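You operate a simulated robot arm through the tools that you are given. There is no shell and no other tool. Be economical: measure what you need, move in short steps, check, and stop when the job is done.

Carry out the task below with a simulated two-armed robot. There is one attempt and no reset: what you move stays moved.

## Task
Run the pump on the loop at the flow on the job card.
Fine: supply open and send closed before the start; leave it running.

It is judged by the outcome, as a careful person would: the job done as asked, and still so three seconds after it is handed in. It fails if anything else is knocked over, pushed out of place, dropped, spilled or broken.

## Robot
Two 6-joint arms with two-finger parallel grippers on one trunk, on a base that drives. Base frame: it is fixed to the floor where the robot stands at the start and does not move with it; the origin is under the middle of the robot, x ahead of it, y to its left, z up; the surface under the hand at the start is at about z = 800. Lengths are in mm, angles in degrees, forces in N, time in s.
The left shoulder is at the start at [50, 170, 1110], the right one opposite. Each reaches about 1092 mm from its shoulder. Places, roughly: drain valve [700, -600, 1200]; job card [700, -400, 1000]; loop valve [700, -300, 1200]; pump switch [700, -200, 1000]; send valve [700, -400, 1300]; supply valve [700, -200, 1200]; vent valve [700, -800, 1200]. Payload 1.57 kg a hand.
The TCP of each hand is the grasp point between the finger pads, 30 mm short of the fingertips. In the tool frame z runs along the fingers and y along their closing line. The gripper opens to 80 mm. The fingers are 17 mm wide and 12 mm thick; the gripper's body (40 by 82 mm) begins 80 mm behind the TCP.
Orientation is that of the tool frame in the base frame, as a unit quaternion [w, x, y, z]. With the fingers straight down and closing along the base's y, the tool's x points along the base's -x, its y along +y and its z along -z.

## Interface
- The arms move only by the tool apply_moves. It takes "left_motion", "right_motion" or both (then of equal length, played together; a hand with none holds still); each is one flat list of numbers, 7 for each row, row after row: the shift along the base's x, y, z in mm, then the turn, a rotation vector about the base's x, y, z in degrees, then the opening in per cent of the stroke, from 0 (shut) to 100 (fully open). In form: [dx, dy, dz, wx, wy, wz, jaw, dx, dy, dz, wx, wy, wz, jaw, ...]. A call has 1 to 20 rows; each row shifts and turns the commanded pose from where the row before left it. Each row takes 0.2 s and may step no farther than 50 mm and 8.6 degrees from the row before; otherwise, or with a gripper value out of range, the whole call is refused. A pose out of reach is approached as far as the arm can. The call stops where the force on the tool passes 40 N (or 10 N more than at its start, if that is more) or the arm is blocked; 0.2 s more then pass. The fingers move at their own pace (about 72 mm/s each) and stop on an object; they squeeze with about 37 N. The grip force told is the motor's: it shows also when the fingers shut on nothing. Time passes only in rows, and 0.2 s behind the last, so rows that do not move let the fingers close. It gives the time, the measured TCP pose, the force on the tool (base axes), the opening and the grip force at its end, in the units of the frame above (readings bear some noise), with the torque about the TCP (base axes, N m) and any sound that the robot's microphone picked up.
- Cameras (640 x 400 px; columns grow to the right, rows downward): "scene" is now at [35.7, -46.5, 1694]; the picture's right is [-0.52, -0.85, 0.00], its down [-0.51, 0.32, -0.80] and it looks along [0.68, -0.42, -0.60] (base axes); focal length 277 px, centre (320, 200). "left" rides on the left gripper at [72, 6, -122] in its tool frame; the picture's right is [-0.09, 1.00, 0.00], its down [-0.84, -0.08, -0.54] and it looks along [-0.54, -0.05, 0.84] (tool axes); focal length 238 px, centre (320, 200). "right" rides on the right gripper at [72, -7, -122] in its tool frame; the picture's right is [0.09, 1.00, 0.00], its down [-0.84, 0.08, -0.54] and it looks along [-0.54, 0.05, 0.84] (tool axes); focal length 238 px, centre (320, 200). There is no depth. A picture from a camera that has moved, and an enlarged one, comes with that camera's place and axes in the base frame and with its lens.
- camera(camera): a new picture of that camera. It takes no simulated time.
- raise_lower(by): slides the trunk up (or, below 0, down) by that many mm; the arms and the scene camera ride with it, the base frame stays. It gives what a move gives, with no picture.
- steer(legs): drives the robot by 1 to 6 legs, each [ahead, left, turn to the left] in mm, mm and degrees, along the robot's own axes; the way and the turn of a leg run together, so that a leg with both is an arc; at most 1500 mm and 180 degrees a leg. The arms and the cameras ride along, it lands a little off, and it stops where it bumps. It gives what a move gives.
- turn_head(pan, tilt): turns the head with the scene camera to pan (to the left, within 86 degrees either way) and tilt (down, from -29 to 69), counted from straight ahead of the robot. It gives what a move gives.
- enlarge(camera, box): a new picture of the part [left, top, right, bottom] of that camera's present view, enlarged. It takes no simulated time.
- finish_job(): hands the job in; it is judged then, once.

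Go step by step. Nothing tells you exact positions but the pictures and the camera data: compare them with the known pose of the tool, close in by small moves and look again before you grip or let go. The budget is 120 turns and 100 pictures, counting those below and the enlarged ones. Unless the task says otherwise, let go and move clear before handing in, and close with one line.

The tools are called after "Call:" as a command line: name --argument value ..., lists and objects as JSON in quotes. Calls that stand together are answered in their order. apply_moves: Moves the arms, as the interface text tells. Its arguments: {"type":"object","properties":{"left_motion":{"type":"array"},"right_motion":{"type":"array"}},"required":[]} The other tools are called the same way: raise_lower (by) slides the trunk up or down; steer (legs) drives the base; turn_head (pan, tilt) turns the head that bears the scene camera; camera (camera) takes a picture; enlarge (camera, box) takes an enlarged picture of a part of a camera's view; finish_job () hands the job in.

At the start:

```text
time: 0.0
left_tool_pos: [639.8, -17.3, 999.4]
left_ee_rot: [-0.001, 0.0, 1.0, 0.0]
left_contact_force: [0.2, -0.5, 0.3]
left_torque: [0.01, 0.02, 0.01]
left_opening: 80.0
left_grasp_force: 0.1
right_tool_pos: [451.0, -463.6, 999.1]
right_ee_rot: [-0.001, 0.001, 1.0, 0.0]
right_contact_force: [0.7, 0.2, -0.8]
right_torque: [-0.02, -0.01, 0.0]
right_opening: 80.0
right_grasp_force: 0.0
trunk travel left (down, up): [-725.0, 245.0]
robot x, y, heading: [-0.7, -0.5, -0.1]
head pan, tilt: [-31.6, 37.2]
```

scene: 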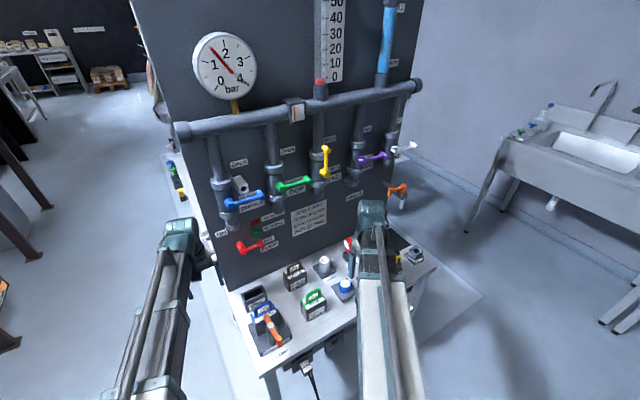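
right: 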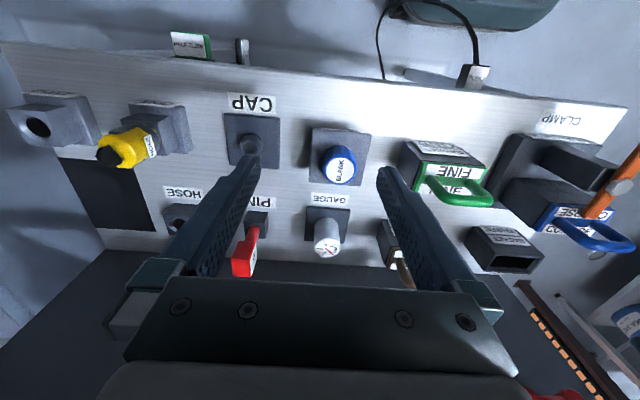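
left: 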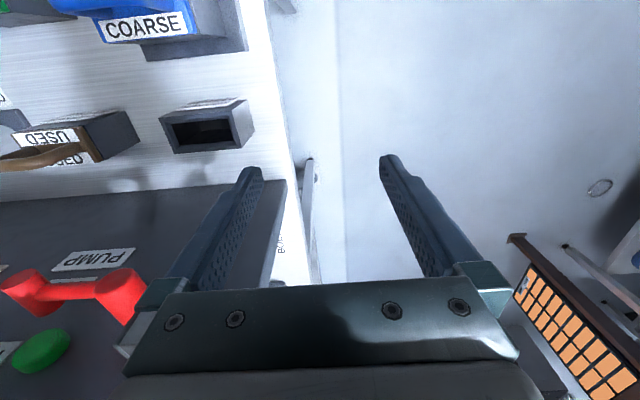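

I see a panel with a header pipe, five valves, a pump switch and a job card, and a bench with cartridges and parts below. First I'll read the labels and the card.

Call:
enlarge --camera "scene" --box '[280, 190, 340, 240]'

Call:
enlarge --camera "scene" --box '[200, 130, 320, 260]'

Call:
enlarge --camera "scene" --box '[300, 90, 430, 220]'

Call:
enlarge --camera "scene" --box '[170, 0, 430, 150]'

Call:
enlarge --camera "scene" --box '[220, 220, 450, 390]'

```text
8.00 times, centred on (310, 215) of scene
camera zoom: at [35.7, -46.5, 1694.0], right [-0.52, -0.85, 0.0], down [-0.51, 0.32, -0.8], along [0.68, -0.42, -0.6], focal length 2214 px, centre (400, 80)
```

zoom: 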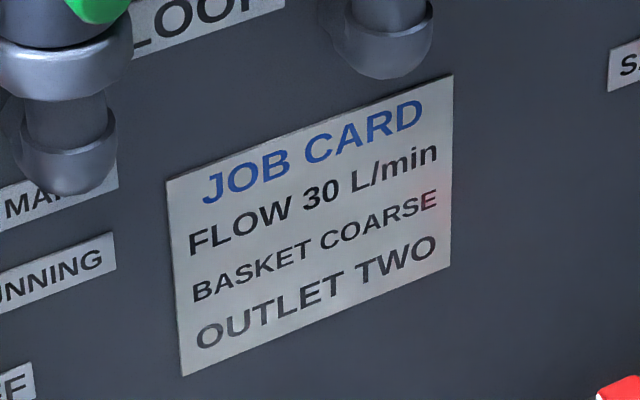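

```text
3.08 times, centred on (260, 195) of scene
camera zoom: at [35.7, -46.5, 1694.0], right [-0.52, -0.85, 0.0], down [-0.51, 0.32, -0.8], along [0.68, -0.42, -0.6], focal length 852 px, centre (505, 215)
```

zoom: 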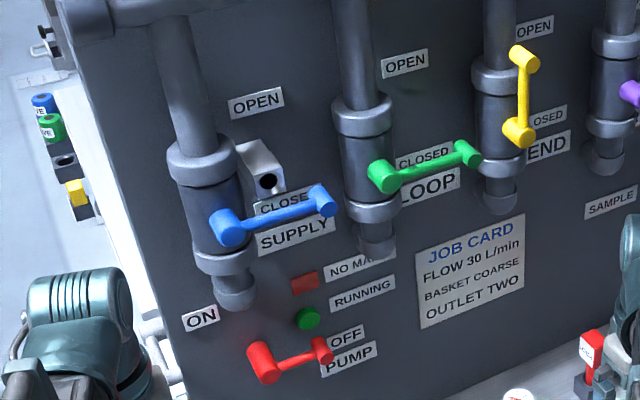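

```text
3.08 times, centred on (365, 155) of scene
camera zoom: at [35.7, -46.5, 1694.0], right [-0.52, -0.85, 0.0], down [-0.51, 0.32, -0.8], along [0.68, -0.42, -0.6], focal length 852 px, centre (182, 338)
```

zoom: 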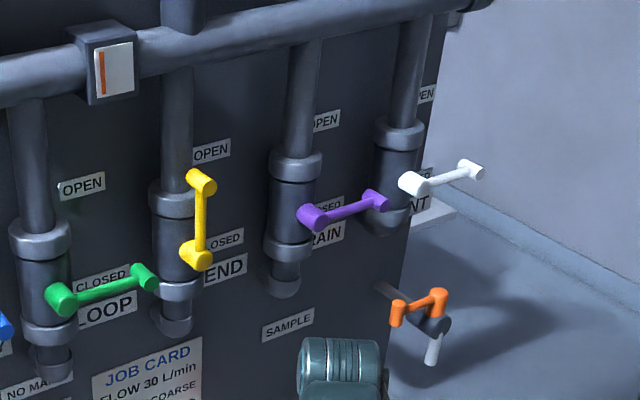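

```text
2.46 times, centred on (300, 75) of scene
camera zoom: at [35.7, -46.5, 1694.0], right [-0.52, -0.85, 0.0], down [-0.51, 0.32, -0.8], along [0.68, -0.42, -0.6], focal length 681 px, centre (369, 508)
```

zoom: 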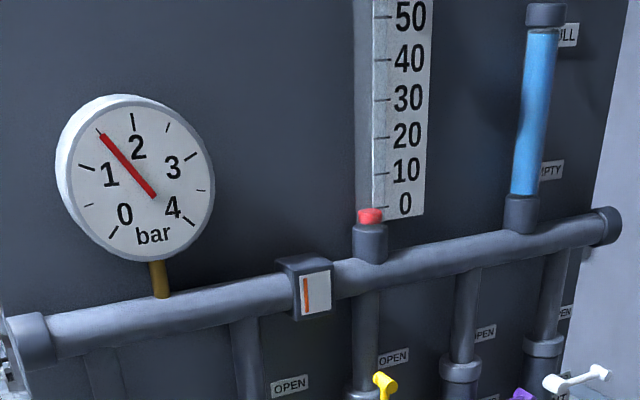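

```text
2.35 times, centred on (335, 305) of scene
camera zoom: at [35.7, -46.5, 1694.0], right [-0.52, -0.85, 0.0], down [-0.51, 0.32, -0.8], along [0.68, -0.42, -0.6], focal length 651 px, centre (285, -47)
```

zoom: 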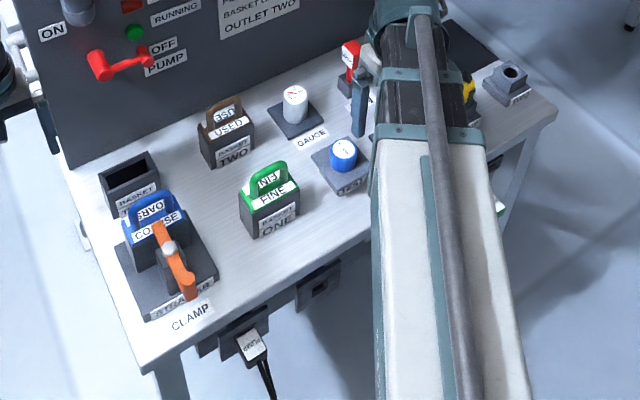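

The card says 30 L/min, basket coarse, outlet two. Supply and loop look closed, and send is open. I'll check the plug and outlets, the lamps and the strainer.

Call:
enlarge --camera "scene" --box '[240, 320, 360, 395]'

Call:
enlarge --camera "right" --box '[340, 0, 640, 280]'

Call:
enlarge --camera "scene" --box '[230, 210, 300, 260]'

Call:
enlarge --camera "scene" --box '[155, 140, 235, 210]'

Call:
enlarge --camera "right" --box '[0, 0, 360, 290]'

Call:
enlarge --camera "scene" --box '[0, 10, 190, 130]'

```text
5.33 times, centred on (300, 358) of scene
camera zoom: at [35.7, -46.5, 1694.0], right [-0.52, -0.85, 0.0], down [-0.51, 0.32, -0.8], along [0.68, -0.42, -0.6], focal length 1476 px, centre (427, -640)
```

zoom: 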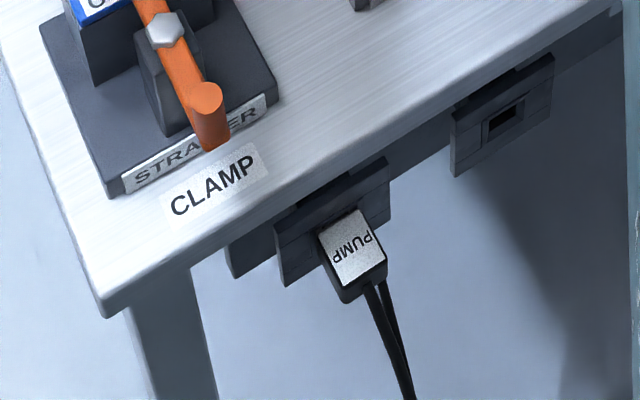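

```text
1.43 times, centred on (490, 140) of right
camera zoom: at [380.2, -469.7, 1122.0], right [-0.09, 1.0, 0.0], down [0.84, 0.08, 0.54], along [0.54, 0.05, -0.84], focal length 340 px, centre (77, 286)
```

zoom: 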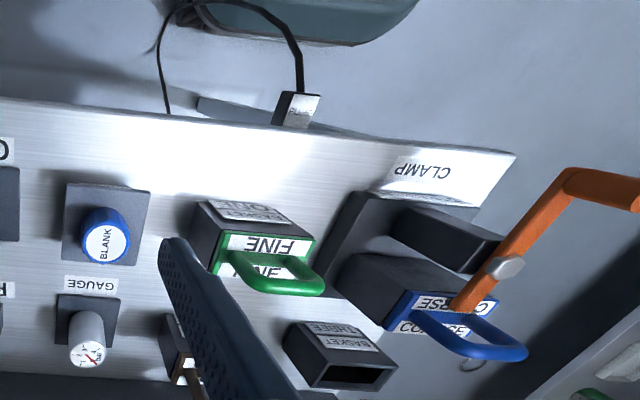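

```text
8.00 times, centred on (265, 235) of scene
camera zoom: at [35.7, -46.5, 1694.0], right [-0.52, -0.85, 0.0], down [-0.51, 0.32, -0.8], along [0.68, -0.42, -0.6], focal length 2214 px, centre (760, -80)
```

zoom: 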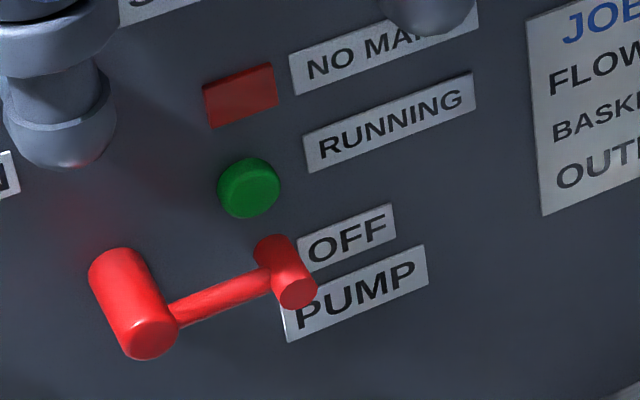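

```text
5.71 times, centred on (195, 175) of scene
camera zoom: at [35.7, -46.5, 1694.0], right [-0.52, -0.85, 0.0], down [-0.51, 0.32, -0.8], along [0.68, -0.42, -0.6], focal length 1581 px, centre (1034, 343)
```

zoom: 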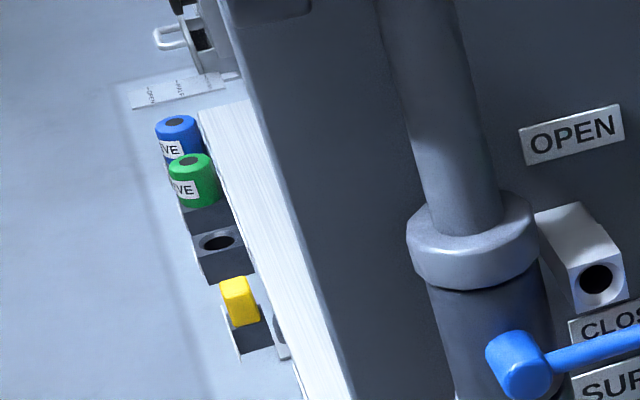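

```text
1.38 times, centred on (180, 145) of right
camera zoom: at [380.2, -469.7, 1122.0], right [-0.09, 1.0, 0.0], down [0.84, 0.08, 0.54], along [0.54, 0.05, -0.84], focal length 329 px, centre (513, 276)
```

zoom: 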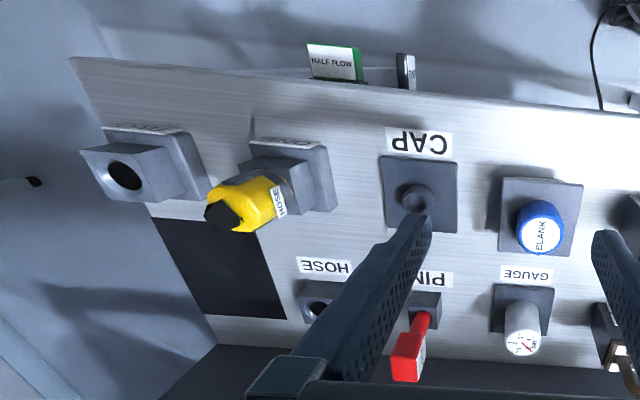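

```text
3.33 times, centred on (95, 70) of scene
camera zoom: at [35.7, -46.5, 1694.0], right [-0.52, -0.85, 0.0], down [-0.51, 0.32, -0.8], along [0.68, -0.42, -0.6], focal length 922 px, centre (1070, 633)
```

zoom: 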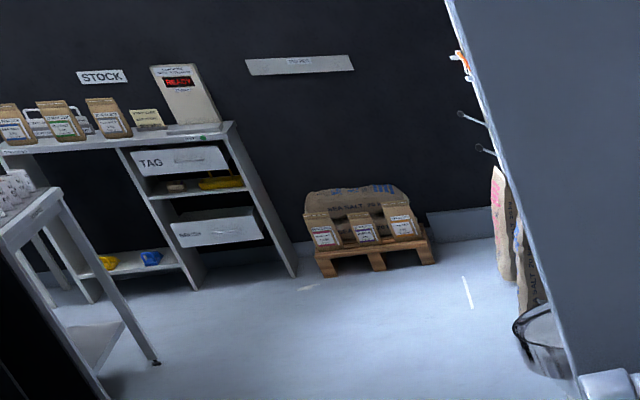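

The pump plug seems to be in an outlet, and there is a green "HALF FLOW" tag at the bench front. I'll draw the right hand back to see the front edge.

Call:
apply_moves --right_motion '[-50, 0, 0, 0, 0, 0, 100, -50, 0, 0, 0, 0, 0, 100, -50, 0, 0, 0, 0, 0, 100, -50, 0, 0, 0, 0, 0, 100]'

Call:
camera --camera "right"

Call:
camera --camera "scene"

```text
time: 1.0
left_tool_pos: [639.2, -18.0, 999.3]
left_ee_rot: [0.001, 0.0, 1.0, 0.0]
left_contact_force: [0.3, -0.2, 0.4]
left_torque: [0.02, 0.01, 0.0]
left_opening: 79.9
left_grasp_force: 0.0
right_tool_pos: [282.1, -505.6, 1000.4]
right_ee_rot: [0.0, 0.0, 1.0, 0.0]
right_contact_force: [0.4, -0.6, 0.2]
right_torque: [-0.01, 0.0, 0.0]
right_opening: 80.0
right_grasp_force: 0.2
right hand out of reach, approached as far as the arm can: row 3, 4
trunk travel left (down, up): [-725.0, 245.0]
robot x, y, heading: [2.4, -0.6, 0.1]
head pan, tilt: [-31.6, 37.2]
```

```text
85 pictures are left
camera right: at [211.1, -510.5, 1122.2], right [-0.09, 1.0, 0.0], down [0.84, 0.08, 0.54], along [0.54, 0.05, -0.84], focal length 238 px, centre (320, 200)
```

right: 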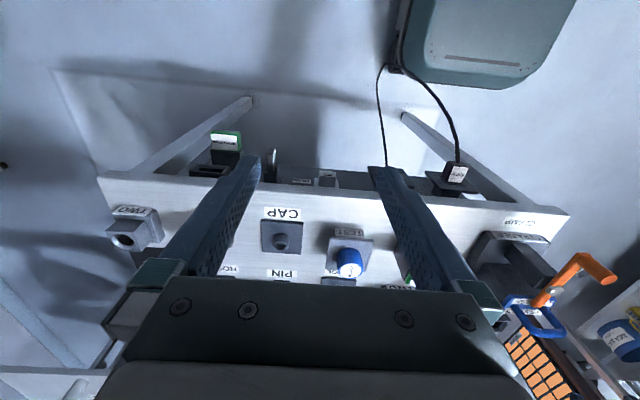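

```text
84 pictures are left
camera scene: at [35.0, -46.5, 1694.0], right [-0.52, -0.85, 0.0], down [-0.51, 0.32, -0.8], along [0.68, -0.42, -0.6], focal length 277 px, centre (320, 200)
```

scene: 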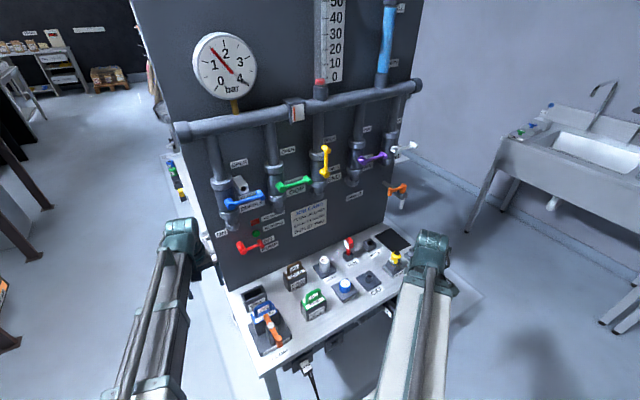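

Call:
enlarge --camera "right" --box '[180, 110, 500, 310]'

Call:
enlarge --camera "right" --box '[190, 120, 270, 180]'

Call:
enlarge --camera "scene" --box '[320, 220, 420, 300]'

Call:
enlarge --camera "scene" --box '[230, 280, 320, 360]'

```text
2.00 times, centred on (340, 210) of right
camera zoom: at [211.1, -510.5, 1122.2], right [-0.09, 1.0, 0.0], down [0.84, 0.08, 0.54], along [0.54, 0.05, -0.84], focal length 477 px, centre (280, 180)
```

zoom: 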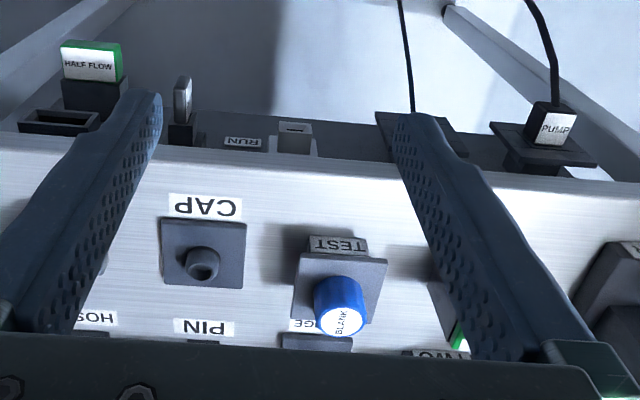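

```text
6.67 times, centred on (230, 150) of right
camera zoom: at [211.1, -510.5, 1122.2], right [-0.09, 1.0, 0.0], down [0.84, 0.08, 0.54], along [0.54, 0.05, -0.84], focal length 1589 px, centre (920, 533)
```

zoom: 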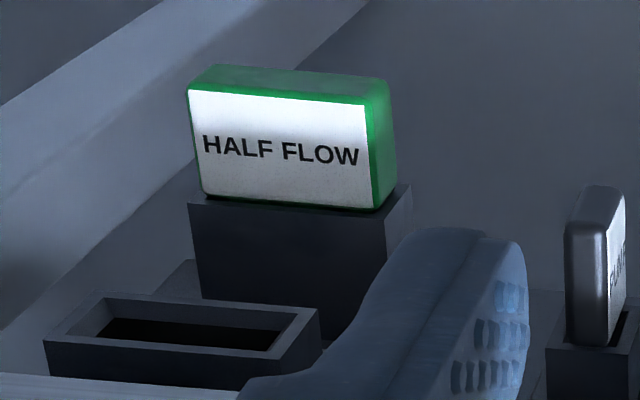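

```text
5.00 times, centred on (370, 260) of scene
camera zoom: at [35.0, -46.5, 1694.0], right [-0.52, -0.85, 0.0], down [-0.51, 0.32, -0.8], along [0.68, -0.42, -0.6], focal length 1384 px, centre (70, -100)
```

zoom: 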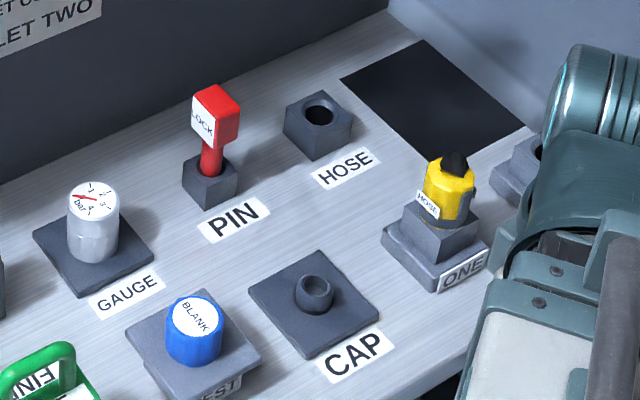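

```text
5.00 times, centred on (275, 320) of scene
camera zoom: at [35.0, -46.5, 1694.0], right [-0.52, -0.85, 0.0], down [-0.51, 0.32, -0.8], along [0.68, -0.42, -0.6], focal length 1384 px, centre (545, -400)
```

zoom: 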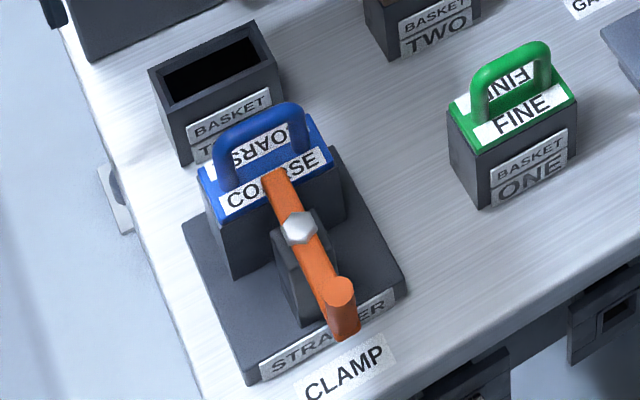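

Coarse is already in the strainer, clamped, and the pump is plugged in with NO MAINS dark. So the job is send closed, supply open, loop throttled to 30 and pump on. I'll point the right hand at the panel, high up, for a close look.

Call:
apply_moves --right_motion '[10, 10, 20, 0, -8.2, 0, 100, 10, 10, 20, 0, -8.2, 0, 100, 10, 10, 20, 0, -8.2, 0, 100, 10, 10, 20, 0, -8.2, 0, 100, 10, 10, 20, 0, -8.2, 0, 100, 10, 10, 20, 0, -8.2, 0, 100, 10, 10, 20, 0, -8.2, 0, 100, 10, 10, 20, 0, -8.2, 0, 100, 10, 10, 20, 0, -8.2, 0, 100, 10, 10, 10, 0, -8.2, 0, 100, 10, 10, 0, 0, -8, 0, 100]'

Call:
camera --camera "right"

Call:
camera --camera "scene"

```text
time: 3.4
left_tool_pos: [638.9, -18.1, 1000.5]
left_ee_rot: [0.0, 0.0, 1.0, 0.0]
left_contact_force: [0.3, -1.1, 0.4]
left_torque: [0.0, -0.02, 0.01]
left_opening: 80.1
left_grasp_force: 0.1
right_tool_pos: [465.9, -528.2, 1219.6]
right_ee_rot: [0.707, 0.001, 0.707, 0.0]
right_contact_force: [0.6, -0.5, -0.2]
right_torque: [-0.02, -0.01, -0.03]
right_opening: 79.9
right_grasp_force: 0.0
right hand out of reach, approached as far as the arm can: row 1, 2, 3, 4, 5, 6, 7, 8, 9, 10, 11
trunk travel left (down, up): [-725.0, 245.0]
robot x, y, heading: [-0.8, 3.8, -0.1]
head pan, tilt: [-31.6, 37.2]
```

```text
79 pictures are left
camera right: at [343.9, -534.0, 1148.2], right [0.0, 1.0, -0.09], down [-0.54, 0.08, 0.84], along [0.84, 0.05, 0.54], focal length 238 px, centre (320, 200)
```

right: 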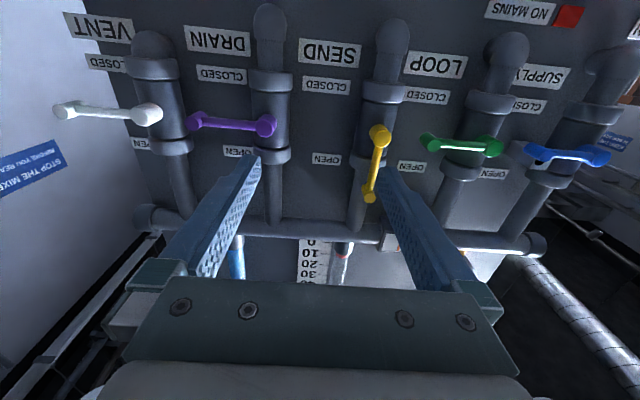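

```text
78 pictures are left
camera scene: at [35.7, -46.4, 1694.0], right [-0.52, -0.85, 0.0], down [-0.51, 0.32, -0.8], along [0.68, -0.42, -0.6], focal length 277 px, centre (320, 200)
```

scene: 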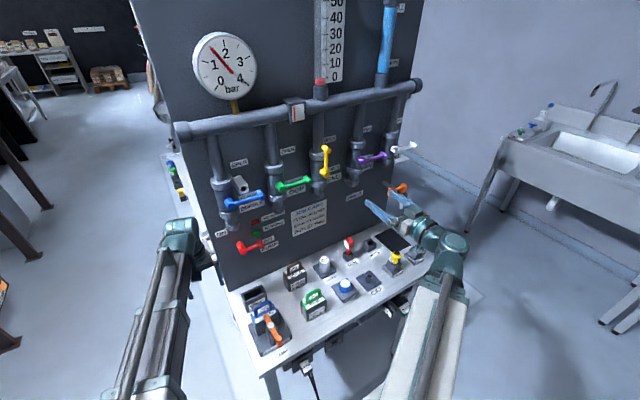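

Pivots sit on the pipes; the send knob is near (643, -445, 1322) above a pivot near (655, -448, 1238), with a lever of about 85 mm. I'll line the right hand up in front of the send knob.

Call:
apply_moves --right_motion '[15, 20, 25, 0, 0, 0, 100, 15, 20, 25, 0, 0, 0, 100, 15, 20, 25, 0, 0, 0, 100, 15, 21, 25, 0, 0, 0, 100, 15, 0, 0, 0, 0, 0, 100]'

Call:
camera --camera "right"

Call:
camera --camera "scene"

```text
time: 4.6
left_tool_pos: [639.5, -16.9, 999.3]
left_ee_rot: [0.001, -0.001, 1.0, 0.001]
left_contact_force: [0.6, 0.2, -0.7]
left_torque: [0.02, 0.04, 0.02]
left_opening: 80.1
left_grasp_force: 0.1
right_tool_pos: [558.9, -473.7, 1219.8]
right_ee_rot: [0.707, -0.001, 0.707, 0.0]
right_contact_force: [0.2, -0.6, 0.0]
right_torque: [0.02, 0.03, 0.01]
right_opening: 80.1
right_grasp_force: 0.1
right hand out of reach, approached as far as the arm can: row 1, 2, 3, 4
trunk travel left (down, up): [-725.0, 245.0]
robot x, y, heading: [-0.3, -0.9, -0.2]
head pan, tilt: [-31.6, 37.2]
```

```text
77 pictures are left
camera right: at [436.7, -479.3, 1148.1], right [0.0, 1.0, -0.09], down [-0.54, 0.08, 0.84], along [0.84, 0.05, 0.54], focal length 238 px, centre (320, 200)
```

right: 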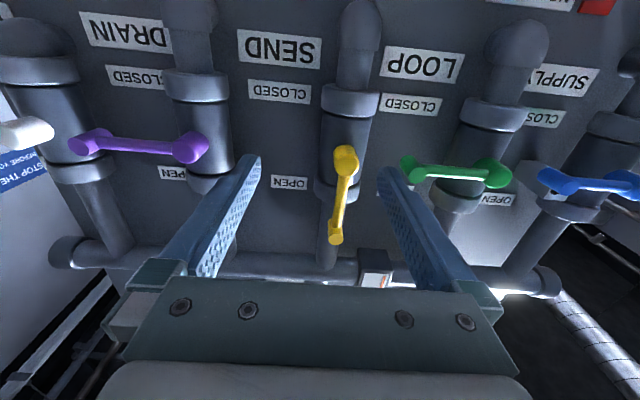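

```text
76 pictures are left
camera scene: at [35.8, -46.6, 1694.0], right [-0.52, -0.85, 0.0], down [-0.51, 0.32, -0.8], along [0.68, -0.42, -0.6], focal length 277 px, centre (320, 200)
```

scene: 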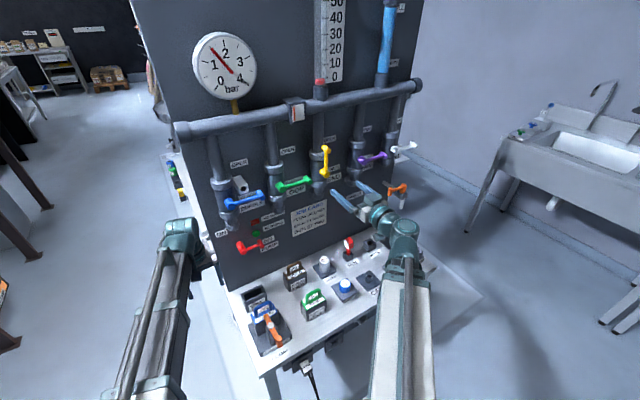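

The arm is cramped this close and did not rise. I'll back the base up a bit and raise the trunk for better reach.

Call:
steer --legs '[[-220, 0, 0]]'

Call:
raise_lower --by 110

Call:
apply_moves --right_motion '[40, 5, 0, 0, 0, 0, 100, 40, 5, 0, 0, 0, 0, 100, 40, 5, 0, 0, 0, 0, 100, 40, 5, 0, 0, 0, 0, 100]'

Call:
camera --camera "right"

Call:
camera --camera "scene"

```text
time: 6.3
left_tool_pos: [418.8, -18.1, 1000.8]
left_ee_rot: [0.001, 0.0, 1.0, 0.0]
left_contact_force: [0.4, 0.0, 0.0]
left_torque: [0.01, -0.07, 0.01]
left_opening: 80.1
left_grasp_force: 0.0
right_tool_pos: [336.9, -473.0, 1220.4]
right_ee_rot: [0.708, 0.0, 0.707, 0.0]
right_contact_force: [-0.3, 0.6, 0.2]
right_torque: [-0.06, 0.04, 0.02]
right_opening: 80.1
right_grasp_force: 0.0
trunk travel left (down, up): [-725.0, 245.0]
robot x, y, heading: [-223.7, -0.0, 0.0]
head pan, tilt: [-31.6, 37.2]
```

```text
time: 7.7
left_tool_pos: [419.4, -18.4, 1110.2]
left_ee_rot: [0.0, 0.0, 1.0, 0.001]
left_contact_force: [-0.3, -0.2, 0.1]
left_torque: [0.01, 0.01, 0.0]
left_opening: 80.1
left_grasp_force: 0.1
right_tool_pos: [338.8, -473.9, 1330.9]
right_ee_rot: [0.707, 0.0, 0.707, 0.0]
right_contact_force: [-0.5, 0.4, 0.4]
right_torque: [-0.01, 0.01, -0.01]
right_opening: 80.3
right_grasp_force: 0.2
trunk travel left (down, up): [-835.0, 135.0]
robot x, y, heading: [-217.2, -0.2, -0.2]
head pan, tilt: [-31.6, 37.2]
```

```text
time: 8.7
left_tool_pos: [419.2, -18.0, 1110.2]
left_ee_rot: [0.0, 0.0, 1.0, 0.0]
left_contact_force: [-0.2, 0.9, 0.2]
left_torque: [0.03, 0.0, 0.01]
left_opening: 80.1
left_grasp_force: 0.0
right_tool_pos: [501.0, -452.6, 1329.5]
right_ee_rot: [0.707, 0.0, 0.707, 0.0]
right_contact_force: [0.0, -0.4, -0.4]
right_torque: [-0.03, 0.02, 0.01]
right_opening: 80.0
right_grasp_force: 0.0
trunk travel left (down, up): [-835.0, 135.0]
robot x, y, heading: [-220.8, -2.8, 0.1]
head pan, tilt: [-31.6, 37.2]
```

```text
75 pictures are left
camera right: at [378.7, -458.0, 1258.0], right [0.0, 1.0, -0.09], down [-0.54, 0.08, 0.84], along [0.84, 0.05, 0.54], focal length 238 px, centre (320, 200)
```

right: 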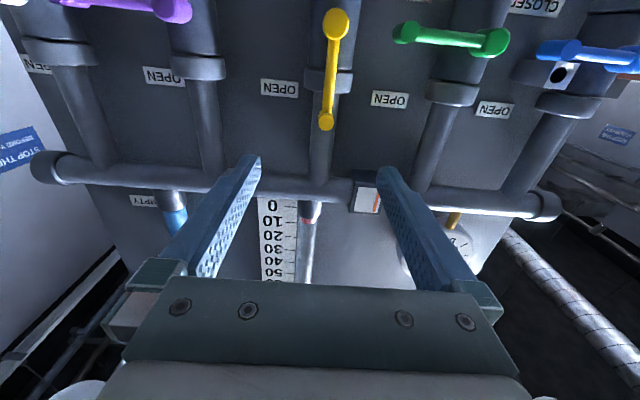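

```text
74 pictures are left
camera scene: at [-183.7, -46.5, 1803.9], right [-0.52, -0.85, 0.0], down [-0.52, 0.32, -0.8], along [0.68, -0.42, -0.6], focal length 277 px, centre (320, 200)
```

scene: 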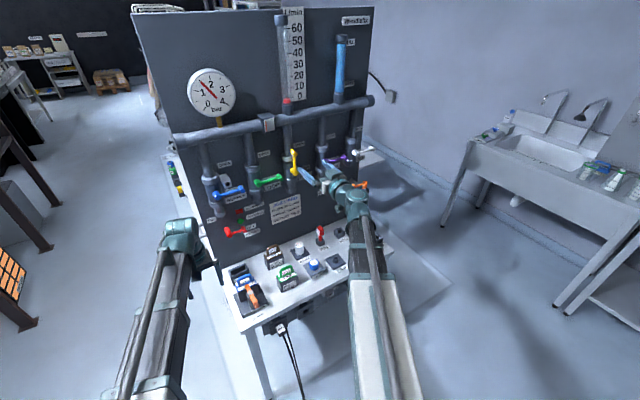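

The hand now goes where commanded, and the send knob triangulates to about (644, -445, 1327). I'll look closely at the knob's shape before gripping.

Call:
enlarge --camera "right" --box '[260, 0, 420, 150]'

Call:
enlarge --camera "scene" --box '[190, 130, 350, 250]'

```text
2.67 times, centred on (340, 75) of right
camera zoom: at [378.7, -458.0, 1258.0], right [0.0, 1.0, -0.09], down [-0.54, 0.08, 0.84], along [0.84, 0.05, 0.54], focal length 636 px, centre (267, 533)
```

zoom: 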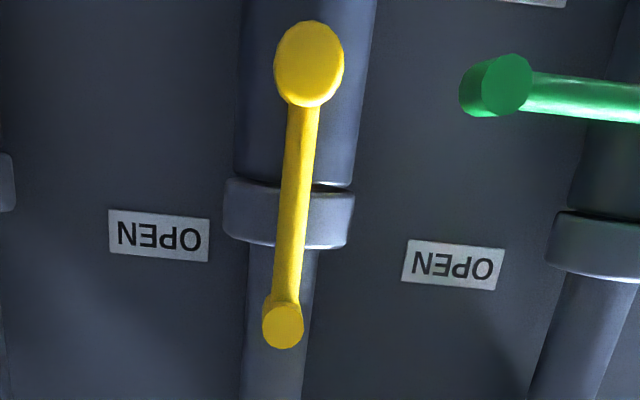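

```text
3.33 times, centred on (270, 190) of scene
camera zoom: at [-183.7, -46.5, 1803.9], right [-0.52, -0.85, 0.0], down [-0.52, 0.32, -0.8], along [0.68, -0.42, -0.6], focal length 922 px, centre (487, 233)
```

zoom: 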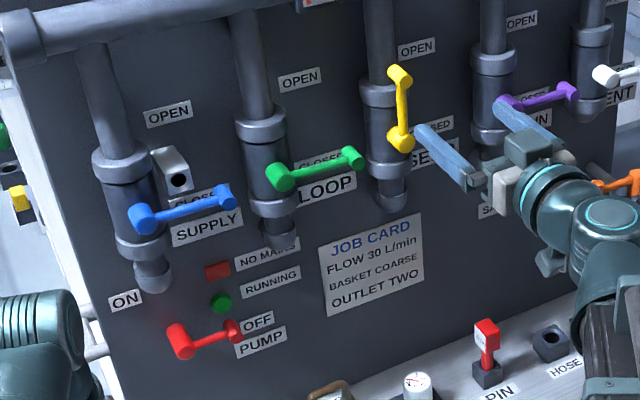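

The knob protrudes toward the robot. I'll advance to straddle it and close.

Call:
apply_moves --right_motion '[35, 7, -2, 0, 0, 0, 100, 35, 0, 0, 0, 0, 0, 100, 35, 0, 0, 0, 0, 0, 100, 30, 0, 0, 0, 0, 0, 100]'

Call:
camera --camera "right"

```text
time: 9.7
left_tool_pos: [417.9, -16.8, 1110.1]
left_ee_rot: [0.0, 0.0, 1.0, 0.0]
left_contact_force: [-0.5, 0.4, -0.5]
left_torque: [0.01, -0.01, -0.01]
left_opening: 79.9
left_grasp_force: 0.1
right_tool_pos: [634.5, -446.1, 1328.4]
right_ee_rot: [0.707, 0.0, 0.708, 0.0]
right_contact_force: [0.4, -0.6, -0.5]
right_torque: [-0.02, -0.01, 0.0]
right_opening: 80.0
right_grasp_force: 0.0
trunk travel left (down, up): [-835.0, 135.0]
robot x, y, heading: [-220.2, 1.5, 0.3]
head pan, tilt: [-31.6, 37.2]
```

```text
71 pictures are left
camera right: at [512.4, -452.3, 1257.8], right [0.0, 1.0, -0.09], down [-0.54, 0.08, 0.84], along [0.84, 0.05, 0.54], focal length 238 px, centre (320, 200)
```

right: 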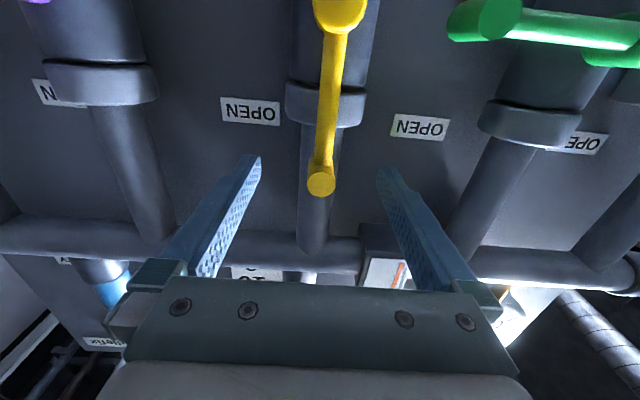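

The fingers straddle the knob, with the tips about 20 mm past its face. I'll go 8 mm further and close.

Call:
apply_moves --right_motion '[8, 0, 0, 0, 0, 0, 100, 0, 0, 0, 0, 0, 0, 5, 0, 0, 0, 0, 0, 0, 5, 0, 0, 0, 0, 0, 0, 5, 0, 0, 0, 0, 0, 0, 5]'

Call:
camera --camera "right"

```text
time: 10.9
left_tool_pos: [419.5, -18.6, 1109.0]
left_ee_rot: [0.0, 0.0, 1.0, 0.0]
left_contact_force: [0.4, -0.2, 0.7]
left_torque: [-0.04, 0.01, 0.04]
left_opening: 79.9
left_grasp_force: 0.0
right_tool_pos: [642.2, -446.7, 1328.6]
right_ee_rot: [0.707, 0.0, 0.707, 0.0]
right_contact_force: [4.4, -1.1, 1.0]
right_torque: [-0.03, -0.03, -0.57]
right_opening: 57.9
right_grasp_force: 45.2
trunk travel left (down, up): [-835.0, 135.0]
robot x, y, heading: [-218.5, -0.5, 0.2]
head pan, tilt: [-31.6, 37.2]
```

```text
70 pictures are left
camera right: at [520.3, -452.0, 1257.7], right [0.0, 1.0, -0.09], down [-0.54, 0.08, 0.84], along [0.84, 0.05, 0.54], focal length 238 px, centre (320, 200)
```

right: 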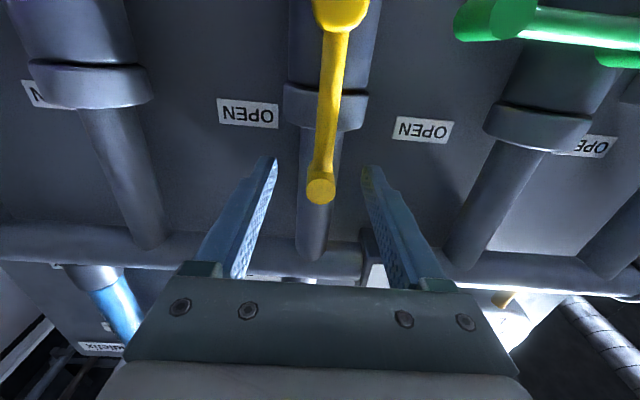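

The fingers stalled at 58 mm, before reaching the knob. I'll zoom in to see what they touch.

Call:
enlarge --camera "right" --box '[220, 110, 420, 270]'

Call:
enlarge --camera "scene" --box '[260, 110, 380, 210]'

```text
2.50 times, centred on (320, 190) of right
camera zoom: at [520.3, -452.0, 1257.7], right [0.0, 1.0, -0.09], down [-0.54, 0.08, 0.84], along [0.84, 0.05, 0.54], focal length 596 px, centre (320, 225)
```

zoom: 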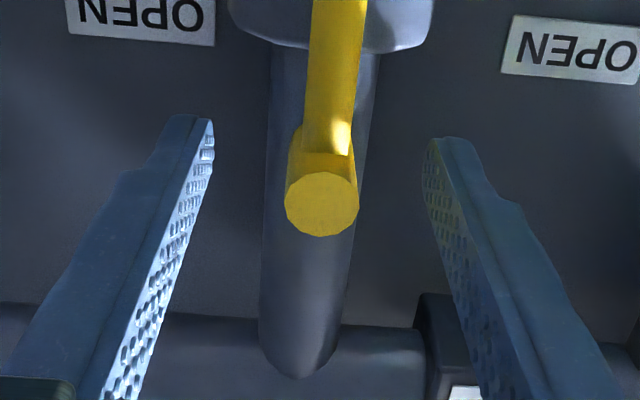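

```text
4.00 times, centred on (320, 160) of scene
camera zoom: at [-183.6, -46.5, 1804.0], right [-0.52, -0.85, 0.0], down [-0.52, 0.32, -0.8], along [0.68, -0.42, -0.6], focal length 1107 px, centre (320, 360)
```

zoom: 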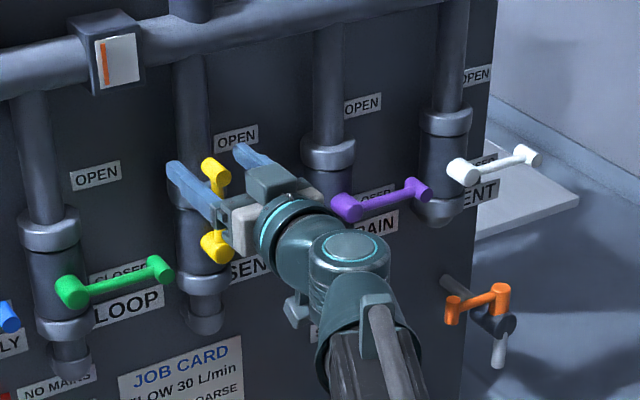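

Nothing visible touches, so the tips may be catching on the pipe behind. I'll open, back off 20 mm and close again on the front of the knob.

Call:
apply_moves --right_motion '[0, 0, 0, 0, 0, 0, 100, 0, 0, 0, 0, 0, 0, 100, -18, 0, 0, 0, 0, 0, 100, 0, 0, 0, 0, 0, 0, 5, 0, 0, 0, 0, 0, 0, 5, 0, 0, 0, 0, 0, 0, 5, 0, 0, 0, 0, 0, 0, 5]'

Call:
enlarge --camera "right" --box '[220, 110, 420, 270]'

```text
time: 12.5
left_tool_pos: [419.1, -19.1, 1111.0]
left_ee_rot: [0.001, 0.0, 1.0, 0.001]
left_contact_force: [0.0, 0.9, 0.0]
left_torque: [0.01, 0.01, -0.02]
left_opening: 79.9
left_grasp_force: 0.1
right_tool_pos: [624.1, -446.8, 1329.1]
right_ee_rot: [0.707, 0.0, 0.708, 0.0]
right_contact_force: [1.2, -2.2, 1.9]
right_torque: [-0.04, 0.0, -0.06]
right_opening: 16.7
right_grasp_force: 32.1
trunk travel left (down, up): [-835.0, 135.0]
robot x, y, heading: [-222.5, -0.0, -0.3]
head pan, tilt: [-31.6, 37.2]
```

```text
2.50 times, centred on (320, 190) of right
camera zoom: at [501.6, -451.9, 1257.9], right [0.0, 1.0, -0.09], down [-0.54, 0.08, 0.84], along [0.84, 0.05, 0.54], focal length 596 px, centre (320, 225)
```

zoom: 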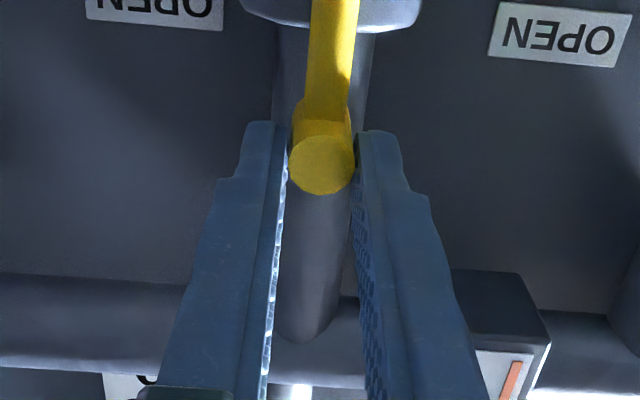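

The knob is gripped at 16.7 mm. I'll swing it along the arc toward closed, starting with 30 degrees, and check the force.

Call:
apply_moves --right_motion '[0, -11.9, -0.8, 7.5, 0, 0, 5, 0, -11.7, -2.3, 7.5, 0, 0, 5, 0, -11.3, -3.8, 7.5, 0, 0, 5, 0, -10.7, -5.3, 7.5, 0, 0, 5]'

Call:
camera --camera "right"

```text
time: 13.5
left_tool_pos: [418.4, -16.3, 1110.7]
left_ee_rot: [0.0, 0.0, 1.0, 0.001]
left_contact_force: [0.7, 0.8, 0.2]
left_torque: [-0.01, 0.05, 0.01]
left_opening: 80.1
left_grasp_force: 0.1
right_tool_pos: [622.1, -494.7, 1330.7]
right_ee_rot: [0.682, 0.186, 0.683, 0.183]
right_contact_force: [0.3, -2.1, 5.9]
right_torque: [0.0, -0.09, -0.08]
right_opening: 4.6
right_grasp_force: 0.4
right hand out of reach, approached as far as the arm can: row 2, 3, 4
trunk travel left (down, up): [-835.0, 135.0]
robot x, y, heading: [-218.8, -0.4, -0.1]
head pan, tilt: [-31.6, 37.2]
```

```text
66 pictures are left
camera right: at [501.2, -462.0, 1264.9], right [0.0, 0.91, 0.42], down [-0.54, -0.35, 0.76], along [0.84, -0.23, 0.49], focal length 238 px, centre (320, 200)
```

right: 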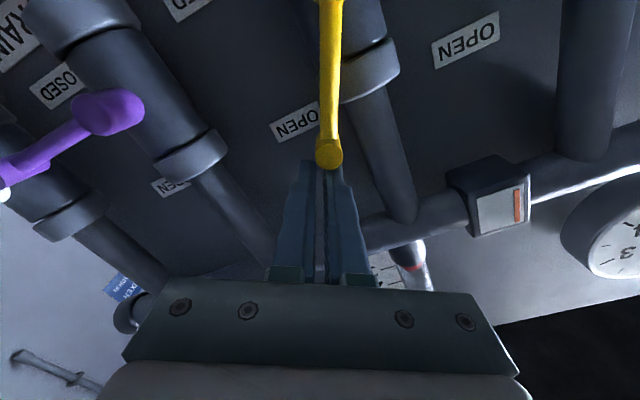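

The grip slipped because the roll made the arm run out of reach; the send lever is now about 30 degrees toward closed. I'll go back to zero roll and push the knob with closed fingers from above and left.

Call:
apply_moves --right_motion '[-20, 0, 0, -7.5, 0, 0, 0, -20, 10, 5, -7.5, 0, 0, 0, -20, 20, 5, -7.5, 0, 0, 0, 0, 10, 0, -7.5, 0, 0, 0]'

Call:
camera --camera "right"

```text
time: 14.5
left_tool_pos: [418.6, -17.2, 1109.5]
left_ee_rot: [-0.001, 0.001, 1.0, 0.0]
left_contact_force: [0.7, -0.2, -0.5]
left_torque: [0.02, 0.01, 0.03]
left_opening: 79.9
left_grasp_force: 0.0
right_tool_pos: [562.4, -450.7, 1329.5]
right_ee_rot: [0.707, -0.001, 0.707, -0.001]
right_contact_force: [0.3, 0.1, 0.6]
right_torque: [-0.01, 0.0, 0.05]
right_opening: 0.0
right_grasp_force: 20.7
right hand out of reach, approached as far as the arm can: row 2, 3
trunk travel left (down, up): [-835.0, 135.0]
robot x, y, heading: [-217.1, 1.9, -0.3]
head pan, tilt: [-31.6, 37.2]
```

```text
65 pictures are left
camera right: at [440.2, -457.0, 1258.2], right [0.0, 1.0, -0.1], down [-0.54, 0.08, 0.84], along [0.84, 0.05, 0.54], focal length 238 px, centre (320, 200)
```

right: 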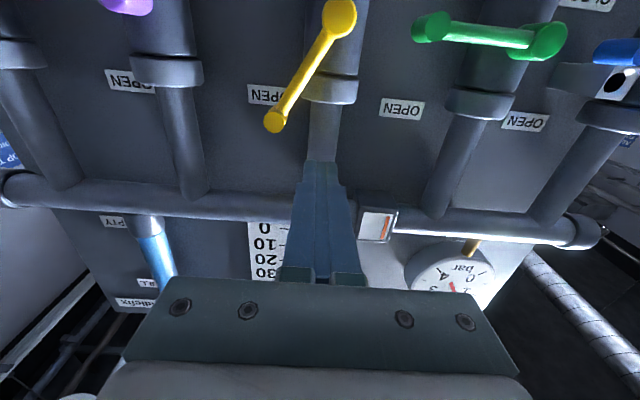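

The height seems locked in this posture, so I'll test a plain z move.

Call:
apply_moves --right_motion '[0, 0, -15, 0, 0, 0, 0, 0, 0, -15, 0, 0, 0, 0]'

Call:
apply_moves --right_motion '[0, 0, 15, 0, 0, 0, 0, 0, 0, 15, 0, 0, 0, 0]'

Call:
camera --camera "scene"

```text
time: 15.1
left_tool_pos: [418.9, -17.7, 1110.2]
left_ee_rot: [0.0, 0.0, 1.0, 0.0]
left_contact_force: [0.0, 0.2, -0.1]
left_torque: [0.0, 0.01, -0.01]
left_opening: 79.9
left_grasp_force: 0.1
right_tool_pos: [560.2, -451.3, 1330.8]
right_ee_rot: [0.707, -0.001, 0.707, 0.001]
right_contact_force: [-0.1, -1.0, 0.0]
right_torque: [0.0, -0.02, 0.03]
right_opening: 0.3
right_grasp_force: 21.2
right hand out of reach, approached as far as the arm can: row 1, 2
trunk travel left (down, up): [-835.0, 135.0]
robot x, y, heading: [-220.8, -0.1, -0.2]
head pan, tilt: [-31.6, 37.2]
```

```text
time: 15.7
left_tool_pos: [418.1, -17.8, 1108.8]
left_ee_rot: [0.0, -0.001, 1.0, 0.0]
left_contact_force: [-0.2, 0.6, -0.4]
left_torque: [0.01, 0.0, -0.03]
left_opening: 79.8
left_grasp_force: 0.0
right_tool_pos: [562.5, -450.8, 1328.9]
right_ee_rot: [0.707, 0.0, 0.707, 0.0]
right_contact_force: [-0.5, -0.1, -1.0]
right_torque: [-0.02, 0.04, 0.0]
right_opening: 0.0
right_grasp_force: 21.0
right hand out of reach, approached as far as the arm can: row 1, 2
trunk travel left (down, up): [-835.0, 135.0]
robot x, y, heading: [-219.8, 0.2, 0.2]
head pan, tilt: [-31.6, 37.2]
```

```text
64 pictures are left
camera scene: at [-184.3, -46.5, 1804.0], right [-0.52, -0.85, 0.0], down [-0.51, 0.32, -0.8], along [0.68, -0.42, -0.6], focal length 277 px, centre (320, 200)
```

scene: 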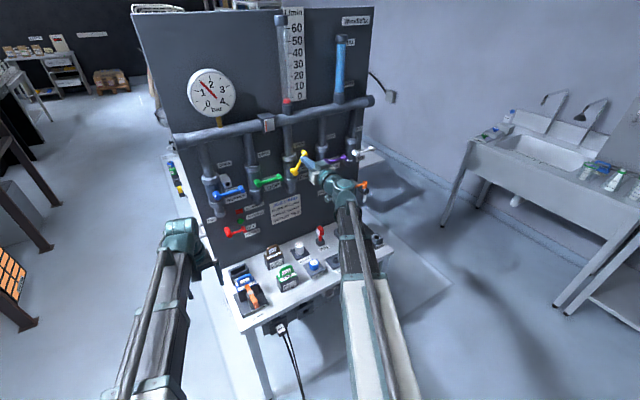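

Height is locked when the hand is exactly level, which looks like an arm singularity. I'll pitch the hand about 16 degrees nose-down and test again.

Call:
apply_moves --right_motion '[0, 0, 0, 0, 8, 0, 0, 0, 0, 0, 0, 8, 0, 0, 0, 0, 0, 0, 0, 0, 0]'

Call:
apply_moves --right_motion '[0, 0, 15, 0, 0, 0, 0, 0, 0, 15, 0, 0, 0, 0]'

```text
time: 16.5
left_tool_pos: [418.4, -17.7, 1109.8]
left_ee_rot: [0.001, 0.0, 1.0, 0.0]
left_contact_force: [0.5, -0.3, -0.9]
left_torque: [-0.02, 0.0, 0.01]
left_opening: 79.7
left_grasp_force: 0.0
right_tool_pos: [562.7, -448.9, 1270.0]
right_ee_rot: [0.602, 0.001, 0.798, 0.0]
right_contact_force: [-1.0, -1.0, -0.3]
right_torque: [-0.04, 0.01, 0.01]
right_opening: 0.0
right_grasp_force: 21.6
right hand out of reach, approached as far as the arm can: row 1, 2
trunk travel left (down, up): [-835.0, 135.0]
robot x, y, heading: [-222.9, -0.4, -0.2]
head pan, tilt: [-31.6, 37.2]
```

```text
time: 17.1
left_tool_pos: [420.2, -17.4, 1110.2]
left_ee_rot: [0.0, 0.0, 1.0, 0.0]
left_contact_force: [-0.1, 0.4, -0.8]
left_torque: [0.03, 0.03, 0.0]
left_opening: 80.2
left_grasp_force: 0.1
right_tool_pos: [562.3, -450.1, 1270.0]
right_ee_rot: [0.602, 0.0, 0.798, 0.0]
right_contact_force: [0.2, 0.3, -0.5]
right_torque: [0.01, 0.03, 0.01]
right_opening: 0.0
right_grasp_force: 21.3
right hand out of reach, approached as far as the arm can: row 1, 2
trunk travel left (down, up): [-835.0, 135.0]
robot x, y, heading: [-220.5, 1.7, 0.1]
head pan, tilt: [-31.6, 37.2]
```

The wrist height is fixed to the trunk (a SCARA-like arm), so z comes from the trunk or from pitch, about 215 mm ahead of the wrist. I'll lower the trunk 50 mm to centre the arcs, then set up left of and above the send knob.

Call:
raise_lower --by -50

Call:
apply_moves --right_motion '[0, 0, 28, 0, -7.1, 0, 0, 0, 0, 28, 0, -7.1, 0, 0, 0, -3, 28, 0, -7, 0, 0, 0, -5, 21, 0, -7, 0, 0, 0, 0, 0, 0, 0, 0, 0]'

Call:
camera --camera "right"

```text
time: 18.0
left_tool_pos: [418.6, -18.0, 1059.9]
left_ee_rot: [0.001, 0.0, 1.0, 0.0]
left_contact_force: [-0.8, -0.3, 0.0]
left_torque: [0.01, 0.0, -0.05]
left_opening: 79.9
left_grasp_force: 0.1
right_tool_pos: [562.6, -450.7, 1219.9]
right_ee_rot: [0.603, 0.0, 0.798, 0.0]
right_contact_force: [-0.3, -0.3, 0.2]
right_torque: [-0.01, 0.01, 0.01]
right_opening: 0.1
right_grasp_force: 21.8
trunk travel left (down, up): [-785.0, 185.0]
robot x, y, heading: [-217.2, 1.2, -0.1]
head pan, tilt: [-31.6, 37.2]
```

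```text
time: 19.2
left_tool_pos: [419.9, -18.3, 1059.1]
left_ee_rot: [0.0, 0.0, 1.0, -0.001]
left_contact_force: [-0.3, 0.2, -0.3]
left_torque: [-0.02, -0.01, -0.01]
left_opening: 80.1
left_grasp_force: 0.1
right_tool_pos: [562.4, -460.7, 1326.9]
right_ee_rot: [0.778, -0.001, 0.628, 0.0]
right_contact_force: [0.3, 0.2, 0.1]
right_torque: [-0.04, -0.01, -0.02]
right_opening: 0.1
right_grasp_force: 21.6
trunk travel left (down, up): [-785.0, 185.0]
robot x, y, heading: [-217.5, 1.0, 0.2]
head pan, tilt: [-31.6, 37.2]
```

```text
63 pictures are left
camera right: at [459.2, -465.2, 1230.5], right [0.02, 1.0, -0.09], down [-0.71, 0.08, 0.7], along [0.71, 0.05, 0.71], focal length 238 px, centre (320, 200)
```

right: 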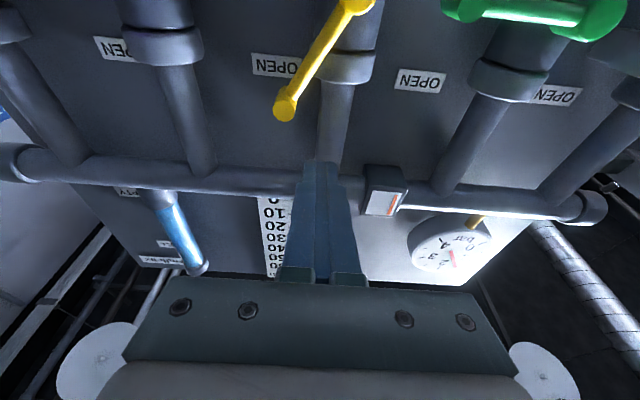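

Positioned. I'll advance and sweep the knob along the arc to horizontal.

Call:
apply_moves --right_motion '[32, 0, 0, 0, 0, 0, 0, 31, 0, 0, 0, 0, 0, 0, 0, -15.5, -7.5, 0, 2, 0, 0, 0, -15.5, -7.5, 0, 2, 0, 0, 0, -8.7, -6.8, 0, 1.85, 0, 0, 0, -8.7, -6.8, 0, 1.85, 0, 0, 0, -6.7, -9.2, 0, 2.45, 0, 0, 0, -6.7, -9.2, 0, 2.45, 0, 0, 0, -3, -7, 0, 1.9, 0, 0, 0, -3, -7, 0, 1.9, 0, 0, 0, -2, -7, 0, 1.9, 0, 0]'

Call:
camera --camera "right"

Call:
enlarge --camera "scene" --box '[190, 120, 380, 240]'

```text
time: 21.6
left_tool_pos: [418.0, -16.3, 1060.4]
left_ee_rot: [0.001, -0.001, 1.0, 0.0]
left_contact_force: [0.0, -0.3, -0.1]
left_torque: [0.02, 0.03, 0.01]
left_opening: 80.2
left_grasp_force: 0.1
right_tool_pos: [625.0, -525.5, 1259.1]
right_ee_rot: [0.67, 0.0, 0.743, 0.001]
right_contact_force: [4.4, 3.1, 19.8]
right_torque: [0.01, -0.59, 0.06]
right_opening: 0.0
right_grasp_force: 21.4
trunk travel left (down, up): [-785.0, 185.0]
robot x, y, heading: [-220.1, 0.8, -0.2]
head pan, tilt: [-31.6, 37.2]
```

```text
62 pictures are left
camera right: at [496.2, -531.9, 1200.1], right [-0.01, 1.0, -0.09], down [-0.45, 0.08, 0.89], along [0.89, 0.05, 0.45], focal length 238 px, centre (320, 200)
```

right: 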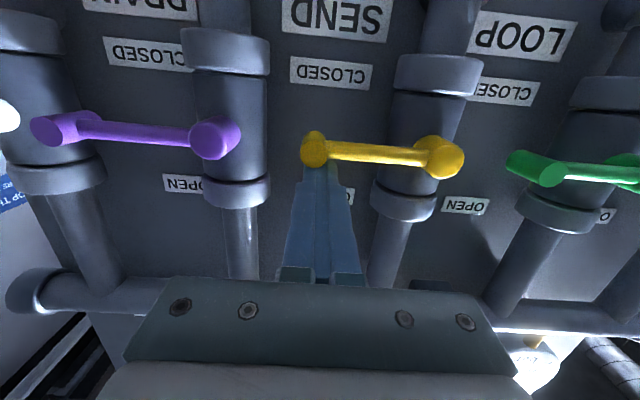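

```text
3.33 times, centred on (285, 180) of scene
camera zoom: at [-185.9, -44.6, 1754.4], right [-0.52, -0.85, 0.0], down [-0.51, 0.32, -0.8], along [0.68, -0.42, -0.6], focal length 922 px, centre (437, 267)
```

zoom: 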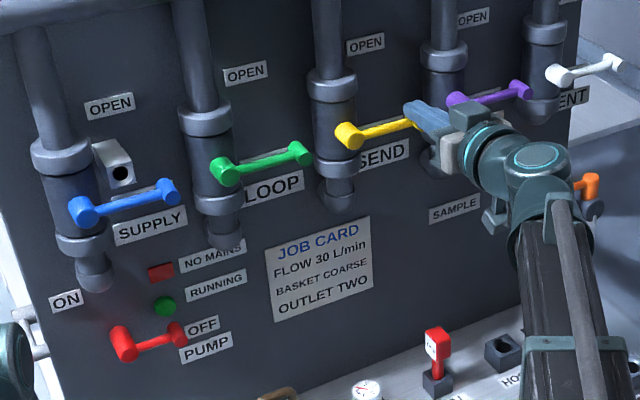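

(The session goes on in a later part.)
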